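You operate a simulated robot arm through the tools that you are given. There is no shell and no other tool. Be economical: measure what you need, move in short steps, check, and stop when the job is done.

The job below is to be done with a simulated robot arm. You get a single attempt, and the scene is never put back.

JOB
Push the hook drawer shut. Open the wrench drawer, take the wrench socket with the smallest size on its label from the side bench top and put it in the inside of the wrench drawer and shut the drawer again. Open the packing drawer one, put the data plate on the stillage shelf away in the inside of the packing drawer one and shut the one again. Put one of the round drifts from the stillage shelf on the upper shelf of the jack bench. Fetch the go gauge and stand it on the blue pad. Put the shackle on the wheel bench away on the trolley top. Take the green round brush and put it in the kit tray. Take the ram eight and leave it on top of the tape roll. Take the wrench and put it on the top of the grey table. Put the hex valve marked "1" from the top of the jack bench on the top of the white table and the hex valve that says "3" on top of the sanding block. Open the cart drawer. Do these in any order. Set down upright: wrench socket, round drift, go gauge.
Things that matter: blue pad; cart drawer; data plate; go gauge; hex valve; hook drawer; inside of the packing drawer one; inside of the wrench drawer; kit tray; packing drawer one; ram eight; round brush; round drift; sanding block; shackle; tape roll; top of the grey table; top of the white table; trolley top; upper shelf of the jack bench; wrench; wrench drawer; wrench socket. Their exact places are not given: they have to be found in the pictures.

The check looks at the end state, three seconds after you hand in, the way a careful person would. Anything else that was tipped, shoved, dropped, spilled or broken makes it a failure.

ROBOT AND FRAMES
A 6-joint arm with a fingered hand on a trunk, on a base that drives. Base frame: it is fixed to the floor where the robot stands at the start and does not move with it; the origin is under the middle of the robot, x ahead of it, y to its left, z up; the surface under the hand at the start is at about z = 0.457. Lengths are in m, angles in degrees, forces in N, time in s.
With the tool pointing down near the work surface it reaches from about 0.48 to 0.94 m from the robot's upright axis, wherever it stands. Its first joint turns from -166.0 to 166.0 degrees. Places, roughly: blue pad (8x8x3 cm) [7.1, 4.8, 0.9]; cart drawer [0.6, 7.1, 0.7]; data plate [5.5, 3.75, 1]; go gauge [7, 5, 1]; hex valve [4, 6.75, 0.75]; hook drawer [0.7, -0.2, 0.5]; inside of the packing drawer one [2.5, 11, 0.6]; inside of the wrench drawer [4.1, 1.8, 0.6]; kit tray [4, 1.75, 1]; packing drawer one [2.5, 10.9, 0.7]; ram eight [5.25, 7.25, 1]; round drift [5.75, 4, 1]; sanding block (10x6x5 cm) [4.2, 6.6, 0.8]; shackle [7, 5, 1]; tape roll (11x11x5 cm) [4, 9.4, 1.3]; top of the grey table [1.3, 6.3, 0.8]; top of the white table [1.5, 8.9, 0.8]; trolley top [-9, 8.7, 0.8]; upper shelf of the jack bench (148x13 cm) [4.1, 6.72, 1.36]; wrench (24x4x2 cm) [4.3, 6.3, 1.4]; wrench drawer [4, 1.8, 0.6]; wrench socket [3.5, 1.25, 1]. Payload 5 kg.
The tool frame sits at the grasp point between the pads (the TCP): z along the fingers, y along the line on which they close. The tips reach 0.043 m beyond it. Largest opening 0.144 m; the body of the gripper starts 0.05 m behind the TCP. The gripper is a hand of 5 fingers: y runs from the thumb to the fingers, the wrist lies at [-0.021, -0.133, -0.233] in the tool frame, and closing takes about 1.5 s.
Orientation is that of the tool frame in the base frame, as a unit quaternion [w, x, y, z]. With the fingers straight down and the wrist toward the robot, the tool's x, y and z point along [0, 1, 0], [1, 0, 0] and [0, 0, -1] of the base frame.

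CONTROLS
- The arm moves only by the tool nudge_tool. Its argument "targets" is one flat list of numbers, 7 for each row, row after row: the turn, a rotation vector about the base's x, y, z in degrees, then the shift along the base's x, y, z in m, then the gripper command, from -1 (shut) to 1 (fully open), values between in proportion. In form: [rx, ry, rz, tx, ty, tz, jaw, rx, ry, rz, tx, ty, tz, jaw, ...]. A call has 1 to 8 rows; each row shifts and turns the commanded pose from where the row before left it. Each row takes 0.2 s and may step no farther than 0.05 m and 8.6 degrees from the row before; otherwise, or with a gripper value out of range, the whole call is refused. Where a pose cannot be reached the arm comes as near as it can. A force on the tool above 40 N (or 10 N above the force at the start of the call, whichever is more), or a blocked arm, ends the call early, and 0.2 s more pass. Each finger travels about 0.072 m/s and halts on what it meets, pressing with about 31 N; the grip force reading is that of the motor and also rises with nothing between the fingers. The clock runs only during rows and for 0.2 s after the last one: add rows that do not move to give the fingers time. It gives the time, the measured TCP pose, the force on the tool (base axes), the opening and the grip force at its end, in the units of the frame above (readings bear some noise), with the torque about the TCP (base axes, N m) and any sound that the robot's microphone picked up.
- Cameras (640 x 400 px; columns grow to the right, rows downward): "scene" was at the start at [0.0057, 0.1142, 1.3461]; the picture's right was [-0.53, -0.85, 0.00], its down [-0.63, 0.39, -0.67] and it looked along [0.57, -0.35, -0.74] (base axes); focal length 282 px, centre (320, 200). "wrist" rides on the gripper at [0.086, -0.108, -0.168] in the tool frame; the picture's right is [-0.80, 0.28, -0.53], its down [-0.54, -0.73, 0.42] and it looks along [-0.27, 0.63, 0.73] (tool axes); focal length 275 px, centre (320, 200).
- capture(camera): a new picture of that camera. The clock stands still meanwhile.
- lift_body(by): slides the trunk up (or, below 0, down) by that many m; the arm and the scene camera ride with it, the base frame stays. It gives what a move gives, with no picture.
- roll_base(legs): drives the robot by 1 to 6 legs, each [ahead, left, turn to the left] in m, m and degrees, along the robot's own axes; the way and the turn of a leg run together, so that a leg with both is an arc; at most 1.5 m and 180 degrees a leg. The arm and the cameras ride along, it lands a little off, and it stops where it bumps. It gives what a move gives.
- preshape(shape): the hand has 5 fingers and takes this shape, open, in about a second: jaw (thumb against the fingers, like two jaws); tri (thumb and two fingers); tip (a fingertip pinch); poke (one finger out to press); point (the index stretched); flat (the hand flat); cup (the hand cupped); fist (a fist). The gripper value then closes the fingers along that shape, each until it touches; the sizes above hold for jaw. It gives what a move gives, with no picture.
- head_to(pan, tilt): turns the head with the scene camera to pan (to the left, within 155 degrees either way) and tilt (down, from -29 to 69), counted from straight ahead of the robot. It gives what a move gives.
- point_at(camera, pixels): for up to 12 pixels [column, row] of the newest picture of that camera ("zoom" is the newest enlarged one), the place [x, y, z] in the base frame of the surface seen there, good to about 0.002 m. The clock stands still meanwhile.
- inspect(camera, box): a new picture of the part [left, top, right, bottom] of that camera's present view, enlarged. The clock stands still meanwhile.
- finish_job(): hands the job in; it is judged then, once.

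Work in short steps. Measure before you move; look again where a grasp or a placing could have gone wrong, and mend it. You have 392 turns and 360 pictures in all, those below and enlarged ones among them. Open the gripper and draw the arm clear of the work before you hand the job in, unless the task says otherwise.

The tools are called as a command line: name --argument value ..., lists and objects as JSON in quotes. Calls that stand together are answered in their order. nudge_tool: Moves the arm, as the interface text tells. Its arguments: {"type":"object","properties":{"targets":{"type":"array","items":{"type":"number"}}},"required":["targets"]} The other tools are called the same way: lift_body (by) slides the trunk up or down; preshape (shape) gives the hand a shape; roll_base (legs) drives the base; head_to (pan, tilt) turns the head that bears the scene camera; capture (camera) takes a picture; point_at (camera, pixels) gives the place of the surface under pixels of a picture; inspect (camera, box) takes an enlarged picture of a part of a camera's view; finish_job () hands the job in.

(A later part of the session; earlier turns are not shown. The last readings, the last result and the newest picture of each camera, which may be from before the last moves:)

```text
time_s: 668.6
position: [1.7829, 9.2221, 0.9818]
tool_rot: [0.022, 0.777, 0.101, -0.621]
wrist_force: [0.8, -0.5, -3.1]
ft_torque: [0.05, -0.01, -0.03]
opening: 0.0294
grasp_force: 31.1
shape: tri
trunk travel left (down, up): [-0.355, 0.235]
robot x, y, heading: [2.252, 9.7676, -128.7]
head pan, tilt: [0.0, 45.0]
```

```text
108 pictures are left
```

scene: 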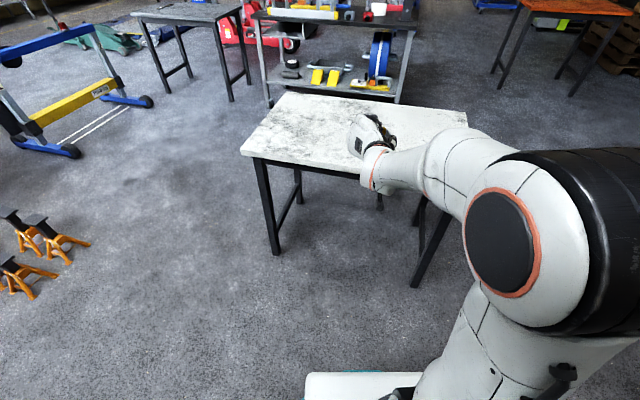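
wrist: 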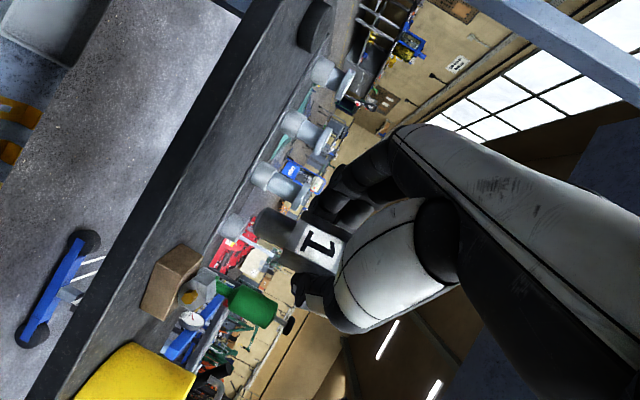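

I drive 0.33 m closer and measure the table top under the valve.

roll_base --legs '[[0.33, 0, 0]]'

capture --camera "wrist"

point_at --camera "wrist" --pixels '[[200, 200], [150, 300], [250, 250], [255, 225], [270, 215], [100, 150]]'

capture --camera "scene"

```text
time_s: 670.8
position: [1.5724, 8.9665, 0.9814]
tool_rot: [0.022, 0.776, 0.099, -0.622]
wrist_force: [0.0, 0.3, -4.5]
ft_torque: [0.0, -0.02, -0.02]
opening: 0.0294
grasp_force: 30.8
shape: tri
trunk travel left (down, up): [-0.355, 0.235]
robot x, y, heading: [2.041, 9.51, -129.2]
head pan, tilt: [0.0, 45.0]
```

```text
107 pictures are left
```

wrist: 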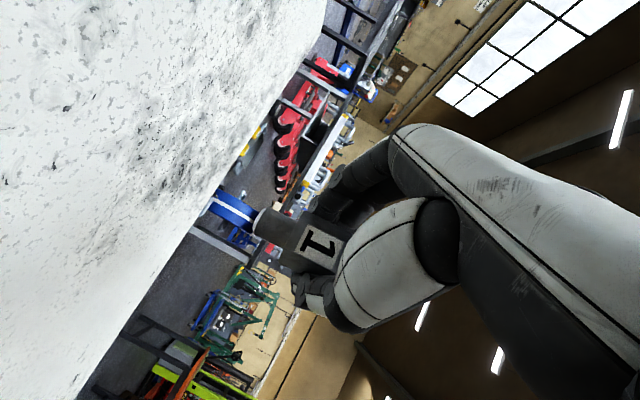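

```text
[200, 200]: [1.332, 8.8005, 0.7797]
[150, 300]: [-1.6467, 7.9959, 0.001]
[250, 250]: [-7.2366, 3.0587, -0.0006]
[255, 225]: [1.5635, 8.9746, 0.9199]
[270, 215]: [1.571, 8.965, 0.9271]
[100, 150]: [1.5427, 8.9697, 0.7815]
```

```text
106 pictures are left
```

scene: 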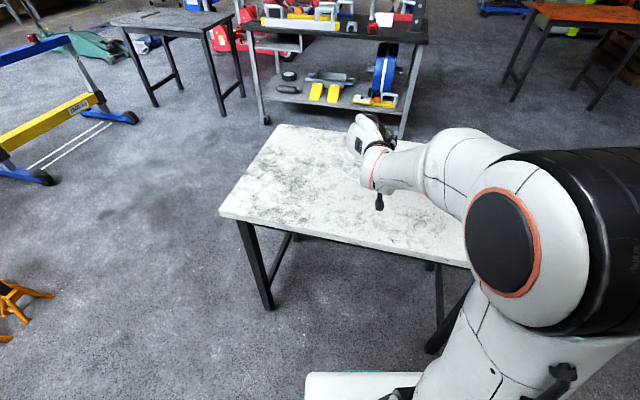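

The table is at z=0.781 and the valve's stem end at 0.920. I lower 13 cm, then feel for contact.

nudge_tool --targets '[0, 0, 0, 0, 0, -0.035, -1, 0, 0, 0, 0, 0, -0.035, -1, 0, 0, 0, 0, 0, -0.035, -1, 0, 0, 0, 0, 0, -0.025, -1, 0, 0, 0, 0, 0, 0, -1]'

nudge_tool --targets '[0, 0, 0, 0, 0, -0.003, -1, 0, 0, 0, 0, 0, -0.003, -1, 0, 0, 0, 0, 0, -0.002, -1, 0, 0, 0, 0, 0, 0, -1]'

capture --camera "wrist"

```text
time_s: 672.0
position: [1.5731, 8.9656, 0.8518]
tool_rot: [0.022, 0.776, 0.101, -0.622]
wrist_force: [0.4, 1.2, -3.6]
ft_torque: [0.03, -0.03, -0.01]
opening: 0.0298
grasp_force: 31.1
shape: tri
trunk travel left (down, up): [-0.355, 0.235]
robot x, y, heading: [2.0381, 9.5088, -129.3]
head pan, tilt: [0.0, 45.0]
```

```text
time_s: 673.0
position: [1.5725, 8.966, 0.8438]
tool_rot: [0.023, 0.776, 0.101, -0.622]
wrist_force: [-1.5, 0.0, -0.2]
ft_torque: [0.01, -0.04, -0.01]
opening: 0.0297
grasp_force: 30.8
shape: tri
trunk travel left (down, up): [-0.355, 0.235]
robot x, y, heading: [2.0412, 9.5081, -129.4]
head pan, tilt: [0.0, 45.0]
```

```text
105 pictures are left
```

wrist: 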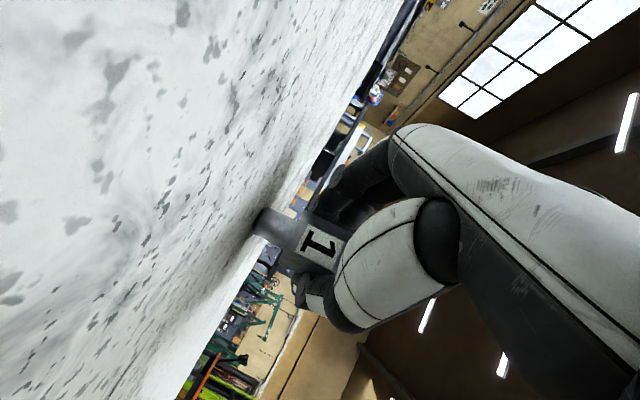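

Contact is just made. I open gently and check.

nudge_tool --targets '[0, 0, 0, 0, 0, -0.0005, -1, 0, 0, 0, 0, 0, 0, -0.57, 0, 0, 0, 0, 0, 0, -0.5, 0, 0, 0, 0, 0, 0, -0.3, 0, 0, 0, 0, 0, 0, 0]'

capture --camera "wrist"

```text
time_s: 674.2
position: [1.5731, 8.9671, 0.843]
tool_rot: [0.022, 0.776, 0.1, -0.622]
wrist_force: [0.2, 0.7, 0.2]
ft_torque: [0.01, -0.02, 0.01]
opening: 0.0715
grasp_force: 0.1
shape: tri
trunk travel left (down, up): [-0.355, 0.235]
robot x, y, heading: [2.0412, 9.5107, -129.3]
head pan, tilt: [0.0, 45.0]
```

```text
104 pictures are left
```

wrist: 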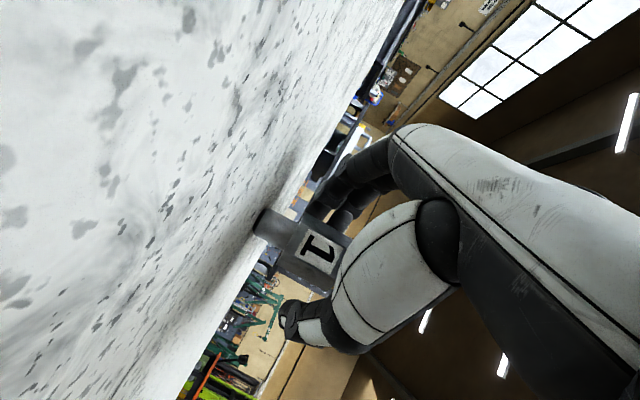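

It stands on the white table. I withdraw backward and rise.

nudge_tool --targets '[0, 0, 0, 0.02, 0.0033, 0.002, 0, 0, 0, 0, 0.025, 0.004, 0.002, 0, 0, 0, 0, 0.025, 0.004, 0.002, 0, 0, 0, 0, 0.03, 0.005, 0.01, 0]'

lift_body --by 0.2

roll_base --legs '[[-0.35, 0, 0]]'

capture --camera "scene"

```text
time_s: 675.2
position: [1.6722, 8.9824, 0.8611]
tool_rot: [0.021, 0.777, 0.099, -0.621]
wrist_force: [0.4, -0.8, -0.8]
ft_torque: [-0.01, 0.0, 0.0]
opening: 0.0717
grasp_force: 0.1
shape: tri
trunk travel left (down, up): [-0.355, 0.235]
robot x, y, heading: [2.042, 9.5099, -129.3]
head pan, tilt: [0.0, 45.0]
```

```text
time_s: 677.3
position: [1.6742, 8.9826, 1.0596]
tool_rot: [0.023, 0.776, 0.101, -0.622]
wrist_force: [0.2, 0.3, 0.3]
ft_torque: [0.01, 0.01, -0.01]
opening: 0.0718
grasp_force: 0.1
shape: tri
trunk travel left (down, up): [-0.555, 0.035]
robot x, y, heading: [2.0383, 9.509, -129.6]
head pan, tilt: [0.0, 45.0]
```

```text
time_s: 679.6
position: [1.8936, 9.2504, 1.0605]
tool_rot: [0.021, 0.777, 0.099, -0.621]
wrist_force: [0.0, 0.1, 0.0]
ft_torque: [-0.04, 0.0, 0.04]
opening: 0.0719
grasp_force: 0.0
shape: tri
trunk travel left (down, up): [-0.555, 0.035]
robot x, y, heading: [2.2632, 9.7799, -129.3]
head pan, tilt: [0.0, 45.0]
```

```text
103 pictures are left
```

scene: 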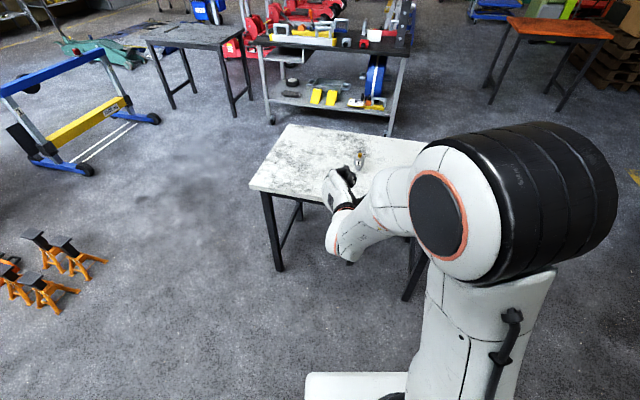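

Valve 1 stands on the white table. I return to the jaw shape and turn the hand to the straight-down pose with the wrist toward me.

preshape --shape "jaw"

nudge_tool --targets '[1.39, -8.39, 0, 0, 0, 0, 0.3, 1.39, -8.39, 0, 0, 0, 0, 0.3, 1.39, -8.39, 0, 0, 0, 0, 0.3, 1.39, -8.39, 0, 0, 0, 0, 0, 1.39, -8.39, 0, 0, 0, 0, 0, 1.39, -8.39, 0, 0, 0, 0, 0, 1.39, -8.39, 0, 0, 0, 0, 0, 1.39, -8.39, 0, 0, 0, 0, 0]'

nudge_tool --targets '[1.39, -8.39, 0, 0, 0, 0, 0, 0, 0, -8.2, 0, 0, 0, 0, 0, 0, -8.2, 0, 0, 0, 0, 0, 0, -8.2, 0, 0, 0, 0, 0, 0, -8.2, 0, 0, 0, 0, 0, 0, -8.2, 0, 0, 0, 0, 0, 0, -8.2, 0, 0, 0, 0]'

head_to --pan 90 --tilt 15

capture --camera "scene"

```text
time_s: 680.5
position: [1.8929, 9.251, 1.0597]
tool_rot: [0.022, 0.776, 0.1, -0.623]
wrist_force: [0.4, -0.3, 0.0]
ft_torque: [0.01, 0.02, -0.01]
opening: 0.1437
grasp_force: 0.0
shape: jaw
trunk travel left (down, up): [-0.555, 0.035]
robot x, y, heading: [2.2613, 9.7767, -129.3]
head pan, tilt: [0.0, 45.0]
```

```text
time_s: 682.3
position: [1.8953, 9.2271, 1.0745]
tool_rot: [0.055, 0.967, 0.151, -0.196]
wrist_force: [-1.7, 5.7, -7.7]
ft_torque: [-0.24, -0.09, 0.01]
opening: 0.0724
grasp_force: 0.0
shape: jaw
out of reach, approached as far as the arm can: row 5, 6
trunk travel left (down, up): [-0.555, 0.035]
robot x, y, heading: [2.2572, 9.7799, -129.5]
head pan, tilt: [0.0, 45.0]
```

```text
time_s: 683.9
position: [1.8868, 9.2273, 1.0759]
tool_rot: [0.047, 0.98, -0.165, -0.096]
wrist_force: [1.4, 0.1, -0.8]
ft_torque: [0.05, 0.07, -0.01]
opening: 0.0721
grasp_force: 0.2
shape: jaw
out of reach, approached as far as the arm can: row 5, 6, 7
trunk travel left (down, up): [-0.555, 0.035]
robot x, y, heading: [2.2632, 9.7761, -129.6]
head pan, tilt: [0.0, 45.0]
```

```text
time_s: 685.5
position: [1.8863, 9.2273, 1.077]
tool_rot: [0.047, 0.98, -0.165, -0.096]
wrist_force: [0.6, -0.7, -0.3]
ft_torque: [-0.03, 0.01, 0.01]
opening: 0.0724
grasp_force: 0.1
shape: jaw
trunk travel left (down, up): [-0.555, 0.035]
robot x, y, heading: [2.26, 9.7779, -129.5]
head pan, tilt: [90.0, 15.0]
```

```text
102 pictures are left
```

scene: 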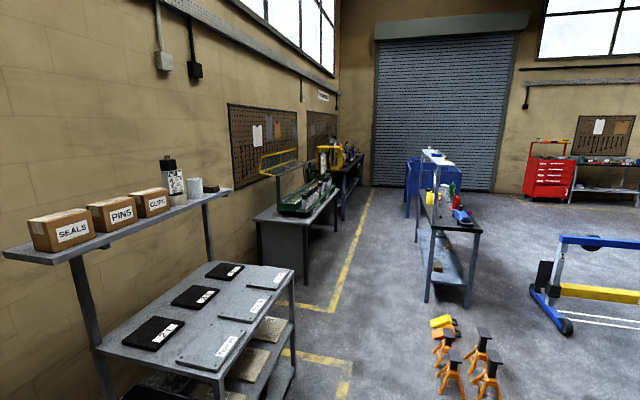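

The hand is roughly down. I drive down the aisle toward the wheel bench and turn to face it.

roll_base --legs '[[0, 0, 75.5], [1.4, 0.22, 0], [1.5, 0, 0], [1.5, 0, 0], [1.4, 0, 0], [0, 0, 90]]'

head_to --pan -35 --tilt 25

capture --camera "scene"

```text
time_s: 720.1
position: [6.2832, 5.6096, 1.077]
tool_rot: [0.101, 0.294, 0.95, 0.035]
wrist_force: [-0.3, -0.4, -0.8]
ft_torque: [0.0, -0.01, -0.05]
opening: 0.0722
grasp_force: 0.1
shape: jaw
trunk travel left (down, up): [-0.555, 0.035]
robot x, y, heading: [5.7748, 5.1746, 35.3]
head pan, tilt: [90.0, 15.0]
```

```text
time_s: 722.2
position: [6.2823, 5.6087, 1.0766]
tool_rot: [0.101, 0.294, 0.95, 0.035]
wrist_force: [-0.6, 0.3, 0.5]
ft_torque: [-0.04, 0.01, -0.03]
opening: 0.0721
grasp_force: 0.0
shape: jaw
trunk travel left (down, up): [-0.555, 0.035]
robot x, y, heading: [5.7714, 5.1776, 35.1]
head pan, tilt: [-35.0, 25.0]
```

```text
101 pictures are left
```

scene: 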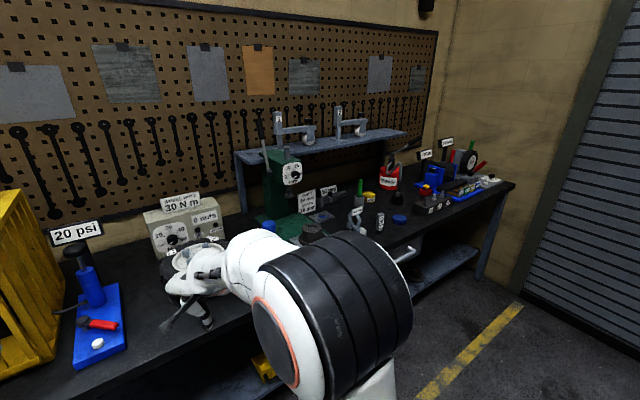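

I zoom on the right part of the wheel bench.

roll_base --legs '[[0, -0.75, 0.6]]'

head_to --pan -5 --tilt 35

capture --camera "scene"

inspect --camera "scene" --box '[160, 60, 480, 240]'

```text
time_s: 726.2
position: [6.7297, 5.0092, 1.0763]
tool_rot: [0.1, 0.302, 0.947, 0.035]
wrist_force: [0.3, 0.4, 0.8]
ft_torque: [-0.01, -0.02, 0.02]
opening: 0.0723
grasp_force: 0.1
shape: jaw
trunk travel left (down, up): [-0.555, 0.035]
robot x, y, heading: [6.2129, 4.5845, 34.0]
head pan, tilt: [-35.0, 25.0]
stopped in leg 1: the robot was blocked; the commanded pose is now the measured one
```

```text
time_s: 727.1
position: [6.7298, 5.0079, 1.077]
tool_rot: [0.101, 0.303, 0.947, 0.035]
wrist_force: [0.1, -0.4, 1.1]
ft_torque: [0.02, 0.03, 0.01]
opening: 0.0724
grasp_force: 0.0
shape: jaw
trunk travel left (down, up): [-0.555, 0.035]
robot x, y, heading: [6.2119, 4.5868, 34.5]
head pan, tilt: [-5.0, 35.0]
```

```text
100 pictures are left
```

scene: 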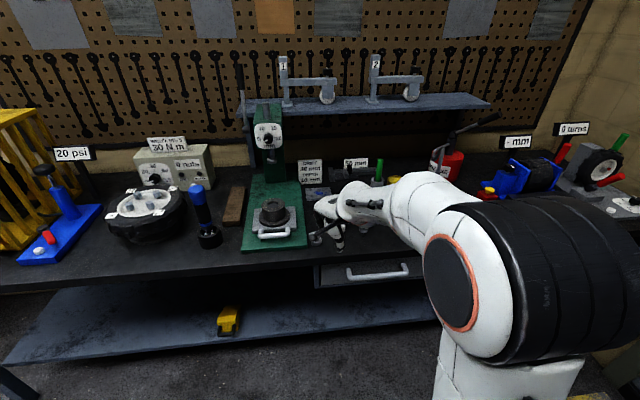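

```text
2.00 times, centred on (320, 150) of scene
```

zoom: 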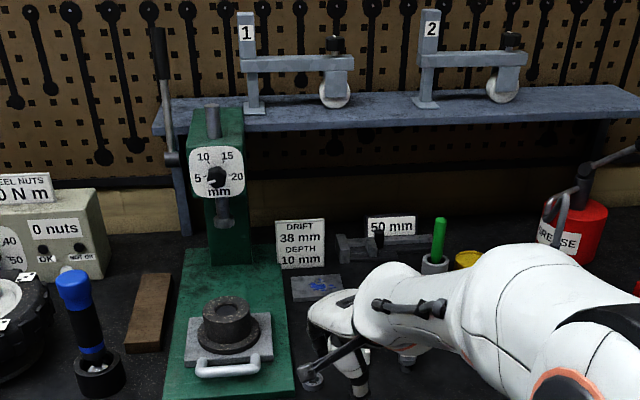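

The base touched the stillage's end. I move forward 10 cm, and check the stillage shelf behind me as well as the bench ahead.

roll_base --legs '[[0.12, 0, 1]]'

head_to --pan -150 --tilt 40

capture --camera "scene"

capture --camera "wrist"

```text
time_s: 728.4
position: [6.8196, 5.0861, 1.0755]
tool_rot: [0.1, 0.293, 0.95, 0.035]
wrist_force: [1.2, -0.1, 0.2]
ft_torque: [-0.03, 0.06, 0.01]
opening: 0.0723
grasp_force: 0.1
shape: jaw
trunk travel left (down, up): [-0.555, 0.035]
robot x, y, heading: [6.3109, 4.6526, 35.6]
head pan, tilt: [-5.0, 35.0]
```

```text
time_s: 730.7
position: [6.8185, 5.0871, 1.0762]
tool_rot: [0.1, 0.293, 0.95, 0.035]
wrist_force: [0.6, -0.4, 0.3]
ft_torque: [0.01, 0.01, -0.01]
opening: 0.0722
grasp_force: 0.1
shape: jaw
trunk travel left (down, up): [-0.555, 0.035]
robot x, y, heading: [6.3103, 4.6509, 35.5]
head pan, tilt: [-150.0, 40.0]
```

```text
98 pictures are left
```

scene: 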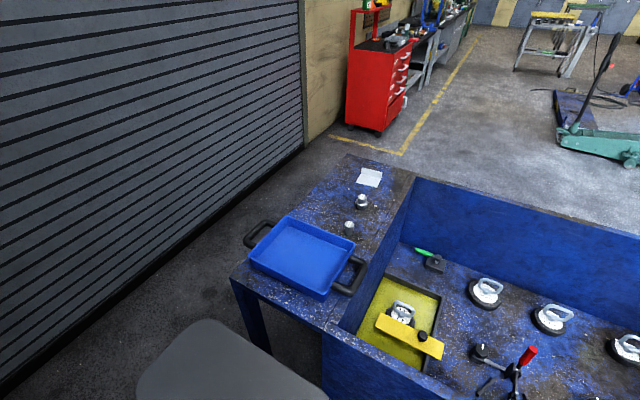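

```text
97 pictures are left
```

wrist: 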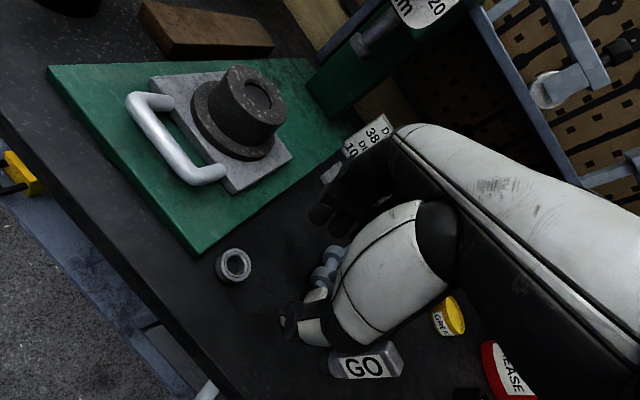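

The stillage is undisturbed. The GO gauge is visible at wrist (365,360). I move the hand left and look at the bench.

nudge_tool --targets '[0, 0, 0, -0.022, 0.03, 0.02, 0, 0, 0, 0, -0.022, 0.03, 0.02, 0, 0, 0, 0, -0.022, 0.03, 0, 0, 0, 0, 0, -0.022, 0.03, 0, 0, 0, 0, 0, -0.022, 0.03, 0, 0]'

head_to --pan -12 --tilt 48

capture --camera "scene"

inspect --camera "scene" --box '[220, 90, 440, 230]'

```text
time_s: 731.9
position: [6.7555, 5.1984, 1.145]
tool_rot: [0.058, 0.268, 0.96, 0.063]
wrist_force: [-0.9, 0.4, 0.1]
ft_torque: [-0.02, -0.04, -0.04]
opening: 0.0721
grasp_force: 0.2
shape: jaw
out of reach, approached as far as the arm can: row 2, 3, 5
trunk travel left (down, up): [-0.555, 0.035]
robot x, y, heading: [6.3096, 4.6537, 35.8]
head pan, tilt: [-150.0, 40.0]
```

```text
time_s: 734.1
position: [6.756, 5.1976, 1.1446]
tool_rot: [0.058, 0.266, 0.96, 0.064]
wrist_force: [0.0, 0.7, 0.4]
ft_torque: [0.0, -0.02, 0.03]
opening: 0.0722
grasp_force: 0.0
shape: jaw
trunk travel left (down, up): [-0.555, 0.035]
robot x, y, heading: [6.3145, 4.6564, 35.6]
head pan, tilt: [-12.0, 48.0]
```

```text
96 pictures are left
```

scene: 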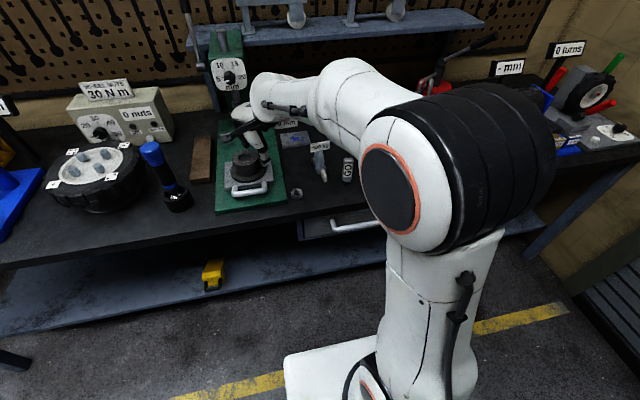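

```text
2.86 times, centred on (330, 160) of scene
```

zoom: 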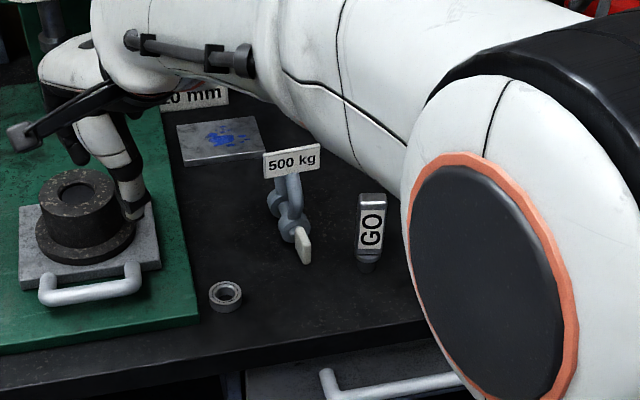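

I measure the GO gauge and shackle, then swing the head from a shifted base to see the blue pad.

point_at --camera "zoom" --pixels '[[371, 198], [370, 230], [367, 262], [362, 272], [383, 230], [290, 165], [290, 215], [305, 250], [275, 200], [330, 300]]'

roll_base --legs '[[0, -0.3, 0]]'

head_to --pan 0 --tilt 45

capture --camera "scene"

capture --camera "wrist"

```text
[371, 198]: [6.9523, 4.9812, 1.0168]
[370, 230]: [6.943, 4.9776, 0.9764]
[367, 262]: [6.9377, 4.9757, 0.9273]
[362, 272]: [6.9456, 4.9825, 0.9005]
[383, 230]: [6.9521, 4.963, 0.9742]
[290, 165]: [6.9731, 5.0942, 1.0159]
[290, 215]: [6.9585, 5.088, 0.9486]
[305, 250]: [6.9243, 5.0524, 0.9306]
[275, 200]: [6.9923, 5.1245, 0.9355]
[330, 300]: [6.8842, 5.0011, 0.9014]
```

```text
time_s: 736.1
position: [6.9334, 4.9493, 1.1448]
tool_rot: [0.058, 0.27, 0.959, 0.064]
wrist_force: [0.8, -0.8, 0.0]
ft_torque: [0.0, 0.0, -0.01]
opening: 0.072
grasp_force: 0.0
shape: jaw
trunk travel left (down, up): [-0.555, 0.035]
robot x, y, heading: [6.4882, 4.4127, 35.3]
head pan, tilt: [-12.0, 48.0]
```

```text
time_s: 736.9
position: [6.933, 4.9494, 1.1448]
tool_rot: [0.058, 0.269, 0.959, 0.064]
wrist_force: [0.8, -0.2, -0.3]
ft_torque: [-0.01, -0.01, -0.03]
opening: 0.0721
grasp_force: 0.1
shape: jaw
trunk travel left (down, up): [-0.555, 0.035]
robot x, y, heading: [6.4906, 4.4046, 35.3]
head pan, tilt: [0.0, 45.0]
```

```text
94 pictures are left
```

scene: 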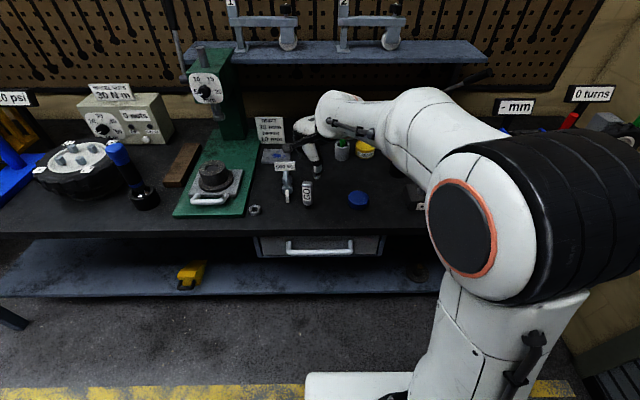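

```text
93 pictures are left
```

wrist: 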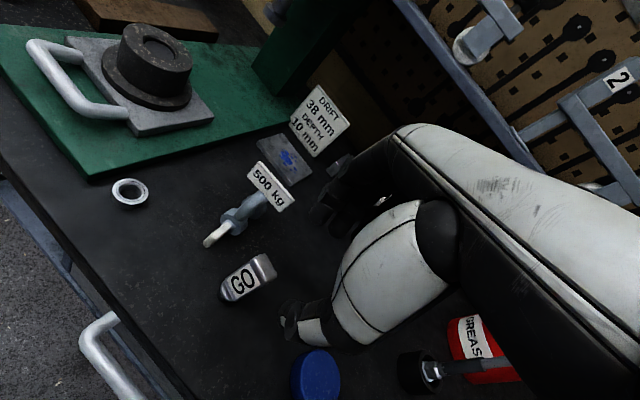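

The blue pad is at scene (358,199)/wrist (315,375). I measure pad and gauge.

inspect --camera "wrist" --box '[200, 230, 360, 400]'

point_at --camera "wrist" --pixels '[[316, 362], [295, 375], [338, 372], [316, 385], [262, 262], [240, 285], [228, 298], [275, 270], [250, 295], [265, 290]]'

point_at --camera "scene" --pixels '[[358, 194], [350, 196], [366, 196], [358, 207], [306, 182], [306, 192], [307, 205], [301, 192], [312, 192]]'

```text
2.35 times, centred on (280, 315) of wrist
```

zoom: 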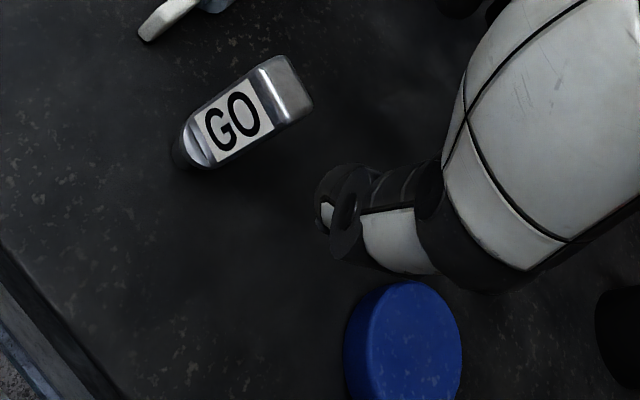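

```text
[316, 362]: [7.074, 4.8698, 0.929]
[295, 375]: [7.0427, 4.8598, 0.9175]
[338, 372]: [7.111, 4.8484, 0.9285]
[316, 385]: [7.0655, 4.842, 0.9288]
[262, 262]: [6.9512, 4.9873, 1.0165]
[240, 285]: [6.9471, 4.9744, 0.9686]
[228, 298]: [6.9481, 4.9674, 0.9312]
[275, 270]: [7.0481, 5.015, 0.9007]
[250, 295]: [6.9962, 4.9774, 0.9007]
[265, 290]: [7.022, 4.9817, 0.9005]
```

```text
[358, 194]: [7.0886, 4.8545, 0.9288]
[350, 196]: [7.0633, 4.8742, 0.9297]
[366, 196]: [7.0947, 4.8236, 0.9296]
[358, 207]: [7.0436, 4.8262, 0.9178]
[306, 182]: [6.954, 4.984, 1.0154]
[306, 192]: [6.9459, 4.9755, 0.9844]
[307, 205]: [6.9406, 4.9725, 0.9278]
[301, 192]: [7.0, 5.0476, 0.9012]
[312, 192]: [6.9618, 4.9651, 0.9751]
```

Pad centre (7.077,4.846), top 0.929; gauge stands at (6.954,4.983), top 1.017. I square up the hand and move over the gauge.

nudge_tool --targets '[-1.16, 3.1, -7.75, 0.007, 0.011, -0.01, 0, -1.16, 3.1, -7.75, 0.007, 0.011, -0.01, 0, -1.16, 3.1, -7.75, 0.007, 0.012, -0.01, 0, 0, 0, 0, 0, 0, 0, 0]'

capture --camera "wrist"

```text
time_s: 737.9
position: [6.9702, 4.9315, 1.1128]
tool_rot: [0.019, 0.337, 0.94, 0.049]
wrist_force: [1.2, -0.1, 0.3]
ft_torque: [0.04, 0.03, -0.03]
opening: 0.072
grasp_force: 0.1
shape: jaw
out of reach, approached as far as the arm can: row 1, 2, 3
trunk travel left (down, up): [-0.555, 0.035]
robot x, y, heading: [6.4863, 4.4046, 35.6]
head pan, tilt: [0.0, 45.0]
```

```text
91 pictures are left
```

wrist: 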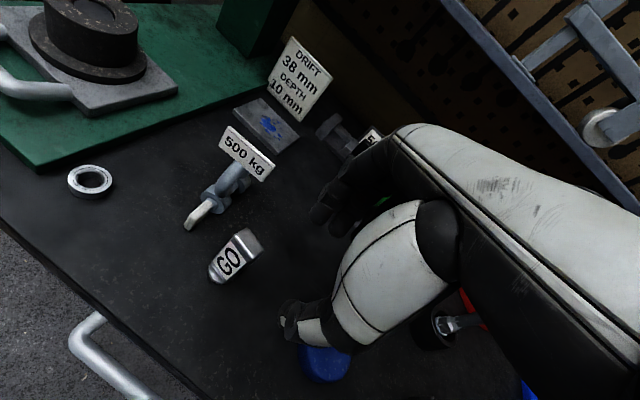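

I shift the base to bring the hand over the gauge, and lower.

roll_base --legs '[[0.015, 0.05, 0]]'

nudge_tool --targets '[0, 0, 0, 0, 0, -0.03, 0, 0, 0, 0, 0, 0, -0.03, 0, 0, 0, 0, 0, 0, 0, 0]'

capture --camera "wrist"

```text
time_s: 738.8
position: [6.9524, 4.981, 1.1129]
tool_rot: [0.018, 0.336, 0.94, 0.049]
wrist_force: [-0.8, 0.9, -0.5]
ft_torque: [-0.03, -0.06, 0.0]
opening: 0.0719
grasp_force: 0.1
shape: jaw
trunk travel left (down, up): [-0.555, 0.035]
robot x, y, heading: [6.4725, 4.4568, 35.4]
head pan, tilt: [0.0, 45.0]
```

```text
time_s: 739.6
position: [6.9537, 4.9819, 1.054]
tool_rot: [0.019, 0.336, 0.94, 0.05]
wrist_force: [0.1, -0.3, 0.5]
ft_torque: [0.0, 0.02, 0.01]
opening: 0.0719
grasp_force: 0.1
shape: jaw
trunk travel left (down, up): [-0.555, 0.035]
robot x, y, heading: [6.4694, 4.4541, 35.5]
head pan, tilt: [0.0, 45.0]
```

```text
90 pictures are left
```

wrist: 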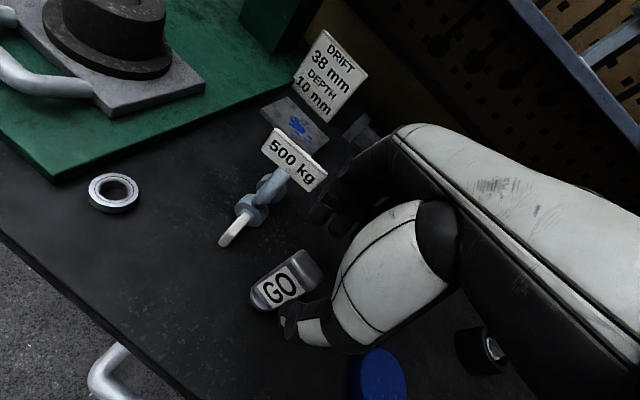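

The gauge head is on target. I lower 7 cm and close.

nudge_tool --targets '[0, 0, 0, 0, 0, -0.025, 0, 0, 0, 0, 0, 0, -0.025, 0, 0, 0, 0, 0, 0, -0.02, 0, 0, 0, 0, 0, 0, 0, -0.4, 0, 0, 0, 0, 0, 0, -0.8, 0, 0, 0, 0, 0, 0, -1, 0, 0, 0, 0, 0, 0, -1]'

capture --camera "wrist"

```text
time_s: 741.2
position: [6.954, 4.9815, 0.9837]
tool_rot: [0.019, 0.336, 0.94, 0.049]
wrist_force: [-0.1, -0.7, 0.1]
ft_torque: [0.0, -0.03, -0.01]
opening: 0.0181
grasp_force: 30.7
shape: jaw
trunk travel left (down, up): [-0.555, 0.035]
robot x, y, heading: [6.4697, 4.4539, 35.5]
head pan, tilt: [0.0, 45.0]
```

```text
89 pictures are left
```

wrist: 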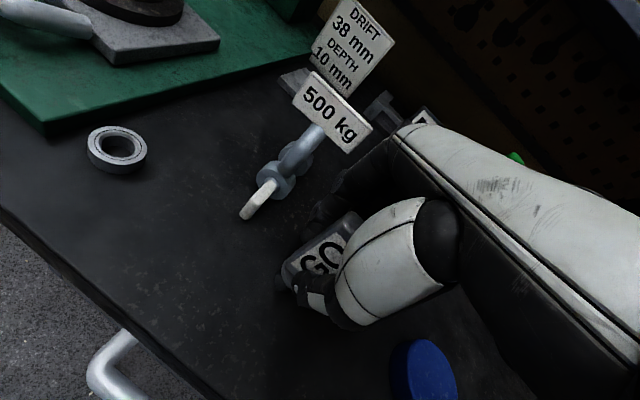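

Gripped. I lift 7 cm and shift the base right 18 cm to the pad.

nudge_tool --targets '[0, 0, 0, 0, 0, 0.025, -1, 0, 0, 0, 0, 0, 0.025, -1, 0, 0, 0, 0, 0, 0.01, -1, 0, 0, 0, 0, 0, 0, -1]'

roll_base --legs '[[0.021, -0.182, 0]]'

capture --camera "wrist"

inspect --camera "scene" --box '[240, 90, 420, 220]'

```text
time_s: 742.2
position: [6.9538, 4.9824, 1.0426]
tool_rot: [0.019, 0.336, 0.94, 0.049]
wrist_force: [0.0, -0.6, -1.8]
ft_torque: [-0.01, 0.0, 0.0]
opening: 0.0181
grasp_force: 31.1
shape: jaw
trunk travel left (down, up): [-0.555, 0.035]
robot x, y, heading: [6.4738, 4.457, 35.4]
head pan, tilt: [0.0, 45.0]
```

```text
time_s: 743.7
position: [7.0748, 4.8467, 1.0434]
tool_rot: [0.019, 0.335, 0.941, 0.049]
wrist_force: [0.1, -0.6, -2.7]
ft_torque: [0.03, 0.01, 0.0]
opening: 0.0183
grasp_force: 31.0
shape: jaw
trunk travel left (down, up): [-0.555, 0.035]
robot x, y, heading: [6.5925, 4.3196, 35.5]
head pan, tilt: [0.0, 45.0]
```

```text
88 pictures are left
```

wrist: 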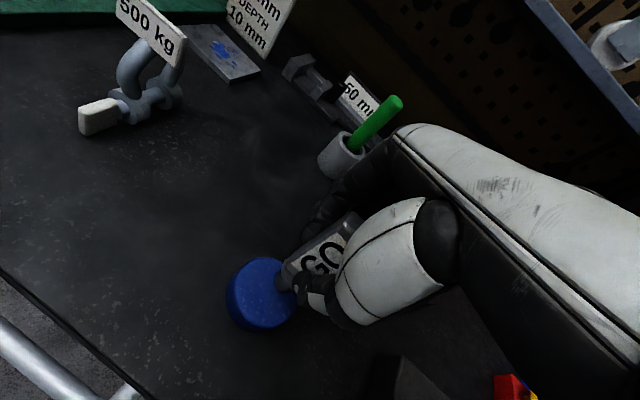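

```text
3.08 times, centred on (330, 155) of scene
```

zoom: 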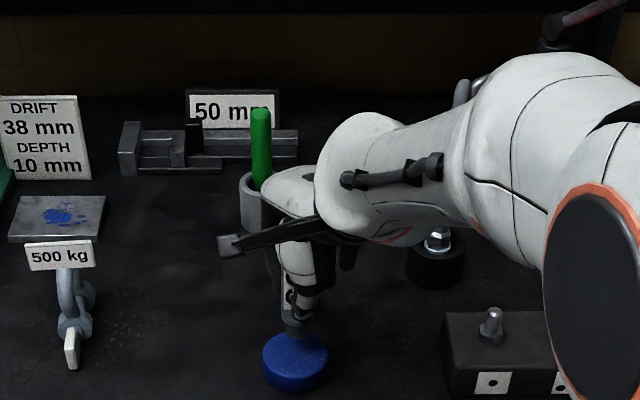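

I re-measure the pad from here, and zoom on the green item in the cup, which may be the round brush.

point_at --camera "wrist" --pixels '[[258, 262], [240, 290], [262, 290], [285, 310], [255, 315], [288, 283]]'

inspect --camera "wrist" --box '[270, 40, 420, 190]'

```text
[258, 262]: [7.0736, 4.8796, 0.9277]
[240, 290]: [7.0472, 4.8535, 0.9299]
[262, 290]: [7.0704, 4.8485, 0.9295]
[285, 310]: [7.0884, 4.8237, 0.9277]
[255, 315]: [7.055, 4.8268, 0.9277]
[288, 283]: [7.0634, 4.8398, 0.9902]
```

```text
2.67 times, centred on (345, 115) of wrist
```

zoom: 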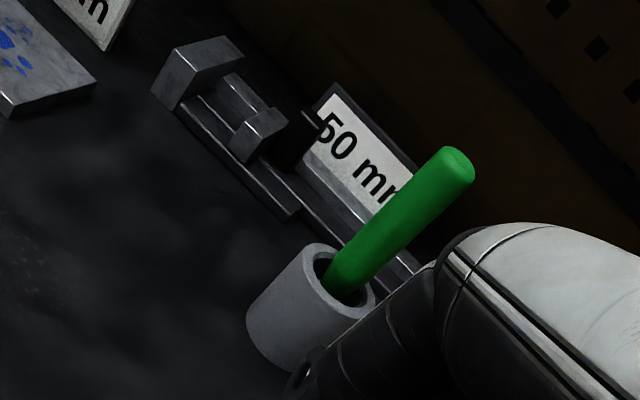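

The green stick standing in the cup is likely the round brush. First I lower the gauge onto the pad.

nudge_tool --targets '[0, 0, 0, 0, 0, -0.012, -1, 0, 0, 0, 0, 0, -0.01, -1, 0, 0, 0, 0, 0, -0.004, -1, 0, 0, 0, 0, 0, 0, -1]'

nudge_tool --targets '[0, 0, 0, 0, 0, -0.002, -1, 0, 0, 0, 0, 0, -0.002, -1, 0, 0, 0, 0, 0, 0, -1]'

capture --camera "wrist"

```text
time_s: 744.7
position: [7.0748, 4.8465, 1.0174]
tool_rot: [0.018, 0.334, 0.941, 0.049]
wrist_force: [-0.2, 0.8, -2.1]
ft_torque: [0.01, 0.06, -0.01]
opening: 0.0184
grasp_force: 30.9
shape: jaw
trunk travel left (down, up): [-0.555, 0.035]
robot x, y, heading: [6.5923, 4.3187, 35.0]
head pan, tilt: [0.0, 45.0]
```

```text
time_s: 745.5
position: [7.0745, 4.8458, 1.0131]
tool_rot: [0.019, 0.335, 0.941, 0.049]
wrist_force: [0.0, -0.1, -1.7]
ft_torque: [0.0, 0.0, -0.02]
opening: 0.0182
grasp_force: 30.9
shape: jaw
trunk travel left (down, up): [-0.555, 0.035]
robot x, y, heading: [6.596, 4.3189, 35.4]
head pan, tilt: [0.0, 45.0]
```

```text
85 pictures are left
```

wrist: 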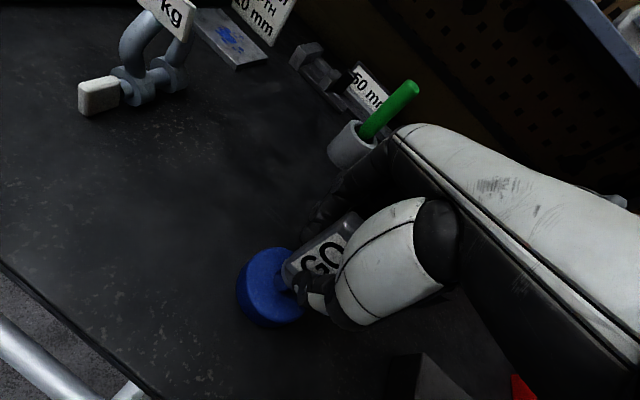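

nudge_tool --targets '[0, 0, 0, 0, 0, -0.002, -1, 0, 0, 0, 0, 0, 0, -1]'

nudge_tool --targets '[0, 0, 0, 0, 0, -0.002, -1, 0, 0, 0, 0, 0, 0, -1]'

inspect --camera "wrist" --box '[220, 180, 380, 340]'

```text
time_s: 746.1
position: [7.0753, 4.8454, 1.0105]
tool_rot: [0.018, 0.335, 0.941, 0.049]
wrist_force: [-0.5, -1.0, -1.4]
ft_torque: [0.01, 0.08, 0.0]
opening: 0.0184
grasp_force: 30.8
shape: jaw
trunk travel left (down, up): [-0.555, 0.035]
robot x, y, heading: [6.5936, 4.3192, 35.4]
head pan, tilt: [0.0, 45.0]
```

```text
time_s: 746.7
position: [7.0749, 4.8467, 1.012]
tool_rot: [0.019, 0.335, 0.941, 0.05]
wrist_force: [0.2, -0.6, 4.5]
ft_torque: [0.02, -0.03, 0.04]
opening: 0.0184
grasp_force: 31.1
shape: jaw
trunk travel left (down, up): [-0.555, 0.035]
robot x, y, heading: [6.5938, 4.3221, 35.7]
head pan, tilt: [0.0, 45.0]
```

```text
2.50 times, centred on (300, 260) of wrist
```

zoom: 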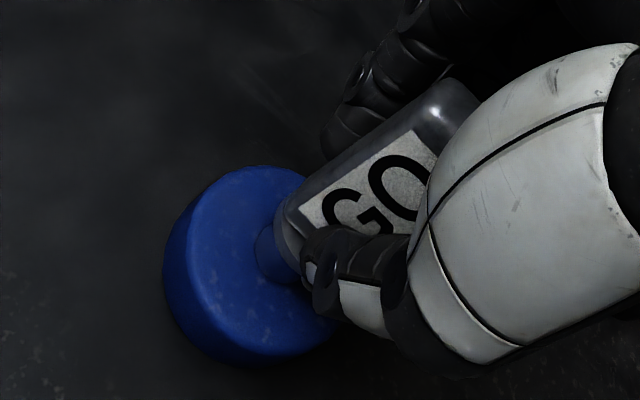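

Contact. I check the gauge's verticality before releasing.

point_at --camera "zoom" --pixels '[[455, 95], [420, 140], [400, 165], [370, 190], [330, 215], [310, 235], [295, 215], [350, 165], [400, 120]]'

```text
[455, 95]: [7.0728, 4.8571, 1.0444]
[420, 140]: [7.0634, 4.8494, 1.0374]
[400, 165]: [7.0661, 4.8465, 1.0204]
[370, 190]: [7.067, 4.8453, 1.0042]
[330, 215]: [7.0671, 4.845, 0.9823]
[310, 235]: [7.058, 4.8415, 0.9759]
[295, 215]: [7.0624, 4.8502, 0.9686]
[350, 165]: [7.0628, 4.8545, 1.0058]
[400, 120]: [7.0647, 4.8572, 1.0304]
```

It leans about 4° away from me. I correct by 4°, and set it again.

nudge_tool --targets '[4, 0, 0, 0, -0.001, 0.004, -1, 0, 0, 0, 0, 0, -0.003, -1, 0, 0, 0, 0, 0, -0.002, -1, 0, 0, 0, 0, 0, 0, -1]'

inspect --camera "wrist" --box '[220, 180, 380, 340]'

point_at --camera "zoom" --pixels '[[400, 165], [370, 190], [330, 215], [295, 215], [350, 165], [400, 120], [380, 140], [320, 190]]'

```text
time_s: 747.7
position: [7.0723, 4.8463, 1.0089]
tool_rot: [0.008, 0.335, 0.938, 0.085]
wrist_force: [-1.7, -1.5, 27.6]
ft_torque: [-0.17, -0.09, -0.02]
opening: 0.02
grasp_force: 30.8
shape: jaw
out of reach, approached as far as the arm can: row 1
trunk travel left (down, up): [-0.555, 0.035]
robot x, y, heading: [6.5928, 4.322, 35.3]
head pan, tilt: [0.0, 45.0]
```

```text
2.50 times, centred on (300, 260) of wrist
```

zoom: 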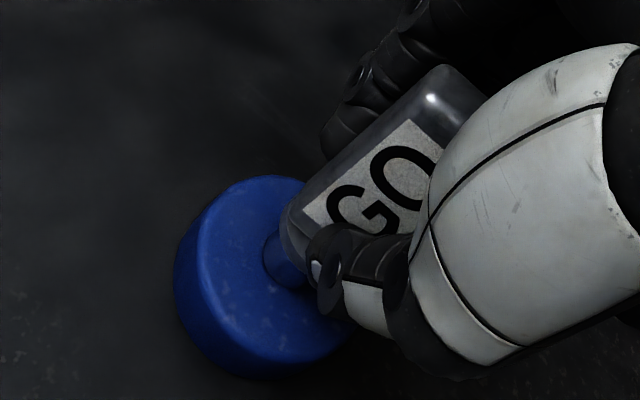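

```text
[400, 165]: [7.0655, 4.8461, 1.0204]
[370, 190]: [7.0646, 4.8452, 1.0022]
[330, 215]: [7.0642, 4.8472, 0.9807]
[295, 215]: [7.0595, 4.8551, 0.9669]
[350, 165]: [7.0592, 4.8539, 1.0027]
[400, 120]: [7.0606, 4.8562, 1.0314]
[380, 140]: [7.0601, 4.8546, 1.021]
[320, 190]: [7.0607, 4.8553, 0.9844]
```

Now vertical within about 1.5°, pressed on the pad. I ease off and open slowly.

nudge_tool --targets '[0, 0, 0, 0, 0, 0.0015, -1, 0, 0, 0, 0, 0, 0, -0.75, 0, 0, 0, 0, 0, 0, -0.7, 0, 0, 0, 0, 0, 0, -0.65, 0, 0, 0, 0, 0, 0, -0.55, 0, 0, 0, 0, 0, 0, -0.4]'

inspect --camera "wrist" --box '[200, 160, 400, 360]'

```text
time_s: 749.1
position: [7.0732, 4.8462, 1.0066]
tool_rot: [0.007, 0.336, 0.938, 0.081]
wrist_force: [0.3, -0.5, 0.7]
ft_torque: [0.02, 0.04, 0.0]
opening: 0.0427
grasp_force: 0.0
shape: jaw
trunk travel left (down, up): [-0.555, 0.035]
robot x, y, heading: [6.5928, 4.3211, 35.3]
head pan, tilt: [0.0, 45.0]
```

```text
2.00 times, centred on (300, 260) of wrist
```

zoom: 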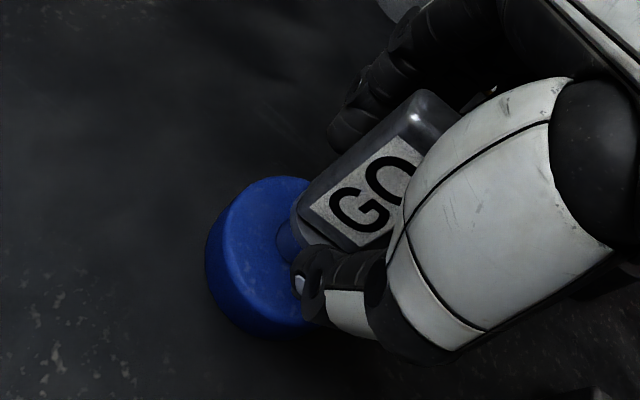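

The gauge stands. I open wider, raise the trunk 3 cm and slide the hand out sideways (to the right).

nudge_tool --targets '[0, 0, 0, 0, 0, 0, -0.1, 0, 0, 0, 0, 0, 0, 0.1, 0, 0, 0, 0, 0, 0, 0.3, 0, 0, 0, 0, 0, 0, 0.3]'

lift_body --by 0.03

capture --camera "wrist"

```text
time_s: 750.1
position: [7.0718, 4.8461, 1.006]
tool_rot: [0.007, 0.335, 0.939, 0.082]
wrist_force: [0.0, 0.8, 1.0]
ft_torque: [0.0, 0.05, -0.02]
opening: 0.0932
grasp_force: 0.0
shape: jaw
trunk travel left (down, up): [-0.555, 0.035]
robot x, y, heading: [6.5926, 4.3166, 35.6]
head pan, tilt: [0.0, 45.0]
```

```text
time_s: 750.9
position: [7.0721, 4.8457, 1.0374]
tool_rot: [0.006, 0.336, 0.938, 0.082]
wrist_force: [0.0, 0.0, -0.4]
ft_torque: [0.02, 0.01, -0.01]
opening: 0.0932
grasp_force: 0.1
shape: jaw
trunk travel left (down, up): [-0.585, 0.005]
robot x, y, heading: [6.5885, 4.3209, 35.5]
head pan, tilt: [0.0, 45.0]
```

```text
81 pictures are left
```

wrist: 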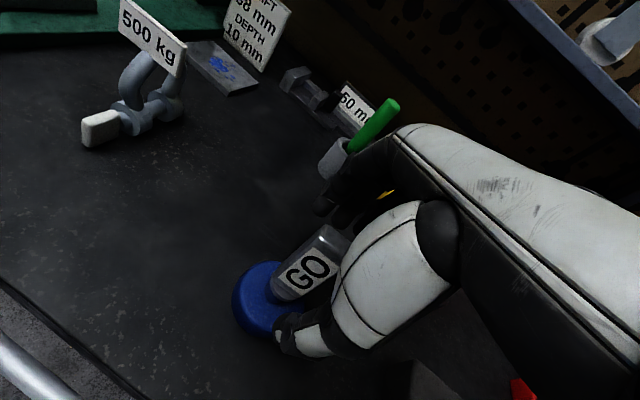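

nudge_tool --targets '[0, 0, 0, 0, 0, 0.012, 0.3, 0, 0, 0, 0, 0, 0.012, 0.3, 0, 0, 0, 0, 0, 0.012, 0.3]'

roll_base --legs '[[0, -0.15, 0]]'

capture --camera "scene"

inspect --camera "scene" --box '[220, 110, 400, 230]'

```text
time_s: 751.7
position: [7.0731, 4.845, 1.0736]
tool_rot: [0.007, 0.337, 0.938, 0.083]
wrist_force: [0.0, 0.4, -0.4]
ft_torque: [0.0, 0.01, 0.03]
opening: 0.0932
grasp_force: 0.1
shape: jaw
trunk travel left (down, up): [-0.585, 0.005]
robot x, y, heading: [6.5924, 4.3176, 35.5]
head pan, tilt: [0.0, 45.0]
```

```text
time_s: 753.0
position: [7.1598, 4.7224, 1.0732]
tool_rot: [0.006, 0.334, 0.939, 0.082]
wrist_force: [-0.4, 0.1, -0.3]
ft_torque: [0.03, 0.04, 0.01]
opening: 0.0933
grasp_force: 0.1
shape: jaw
trunk travel left (down, up): [-0.585, 0.005]
robot x, y, heading: [6.6792, 4.1958, 35.3]
head pan, tilt: [0.0, 45.0]
```

```text
80 pictures are left
```

scene: 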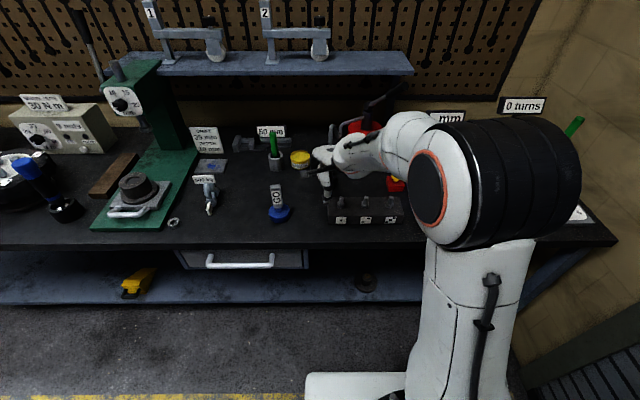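

```text
3.33 times, centred on (310, 170) of scene
```

zoom: 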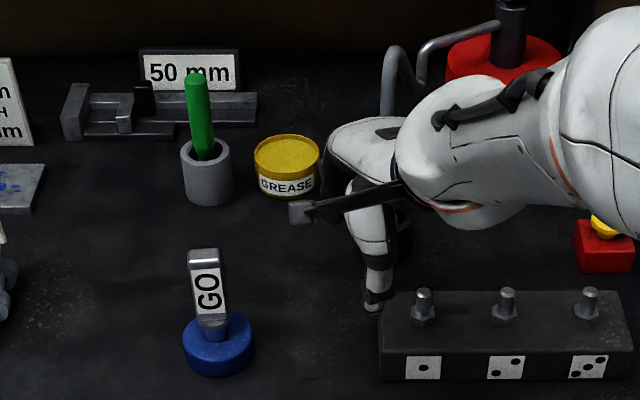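

The GO gauge stands on the pad. I measure the green stick in the cup.

point_at --camera "zoom" --pixels '[[196, 80], [200, 100], [204, 130], [206, 150], [185, 160], [228, 160], [205, 190], [207, 312], [206, 255]]'

point_at --camera "scene" --pixels '[[207, 183], [212, 200], [210, 212], [205, 195], [216, 195]]'

```text
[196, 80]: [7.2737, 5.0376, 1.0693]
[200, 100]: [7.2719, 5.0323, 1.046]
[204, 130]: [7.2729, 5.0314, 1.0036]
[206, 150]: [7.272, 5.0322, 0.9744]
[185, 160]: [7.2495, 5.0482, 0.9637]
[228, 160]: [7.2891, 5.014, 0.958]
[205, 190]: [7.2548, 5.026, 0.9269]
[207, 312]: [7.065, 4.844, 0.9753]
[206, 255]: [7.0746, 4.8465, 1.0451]
```

```text
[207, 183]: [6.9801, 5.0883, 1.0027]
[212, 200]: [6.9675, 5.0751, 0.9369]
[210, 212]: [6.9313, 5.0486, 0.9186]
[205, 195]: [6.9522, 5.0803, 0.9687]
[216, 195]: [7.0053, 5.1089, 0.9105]
```

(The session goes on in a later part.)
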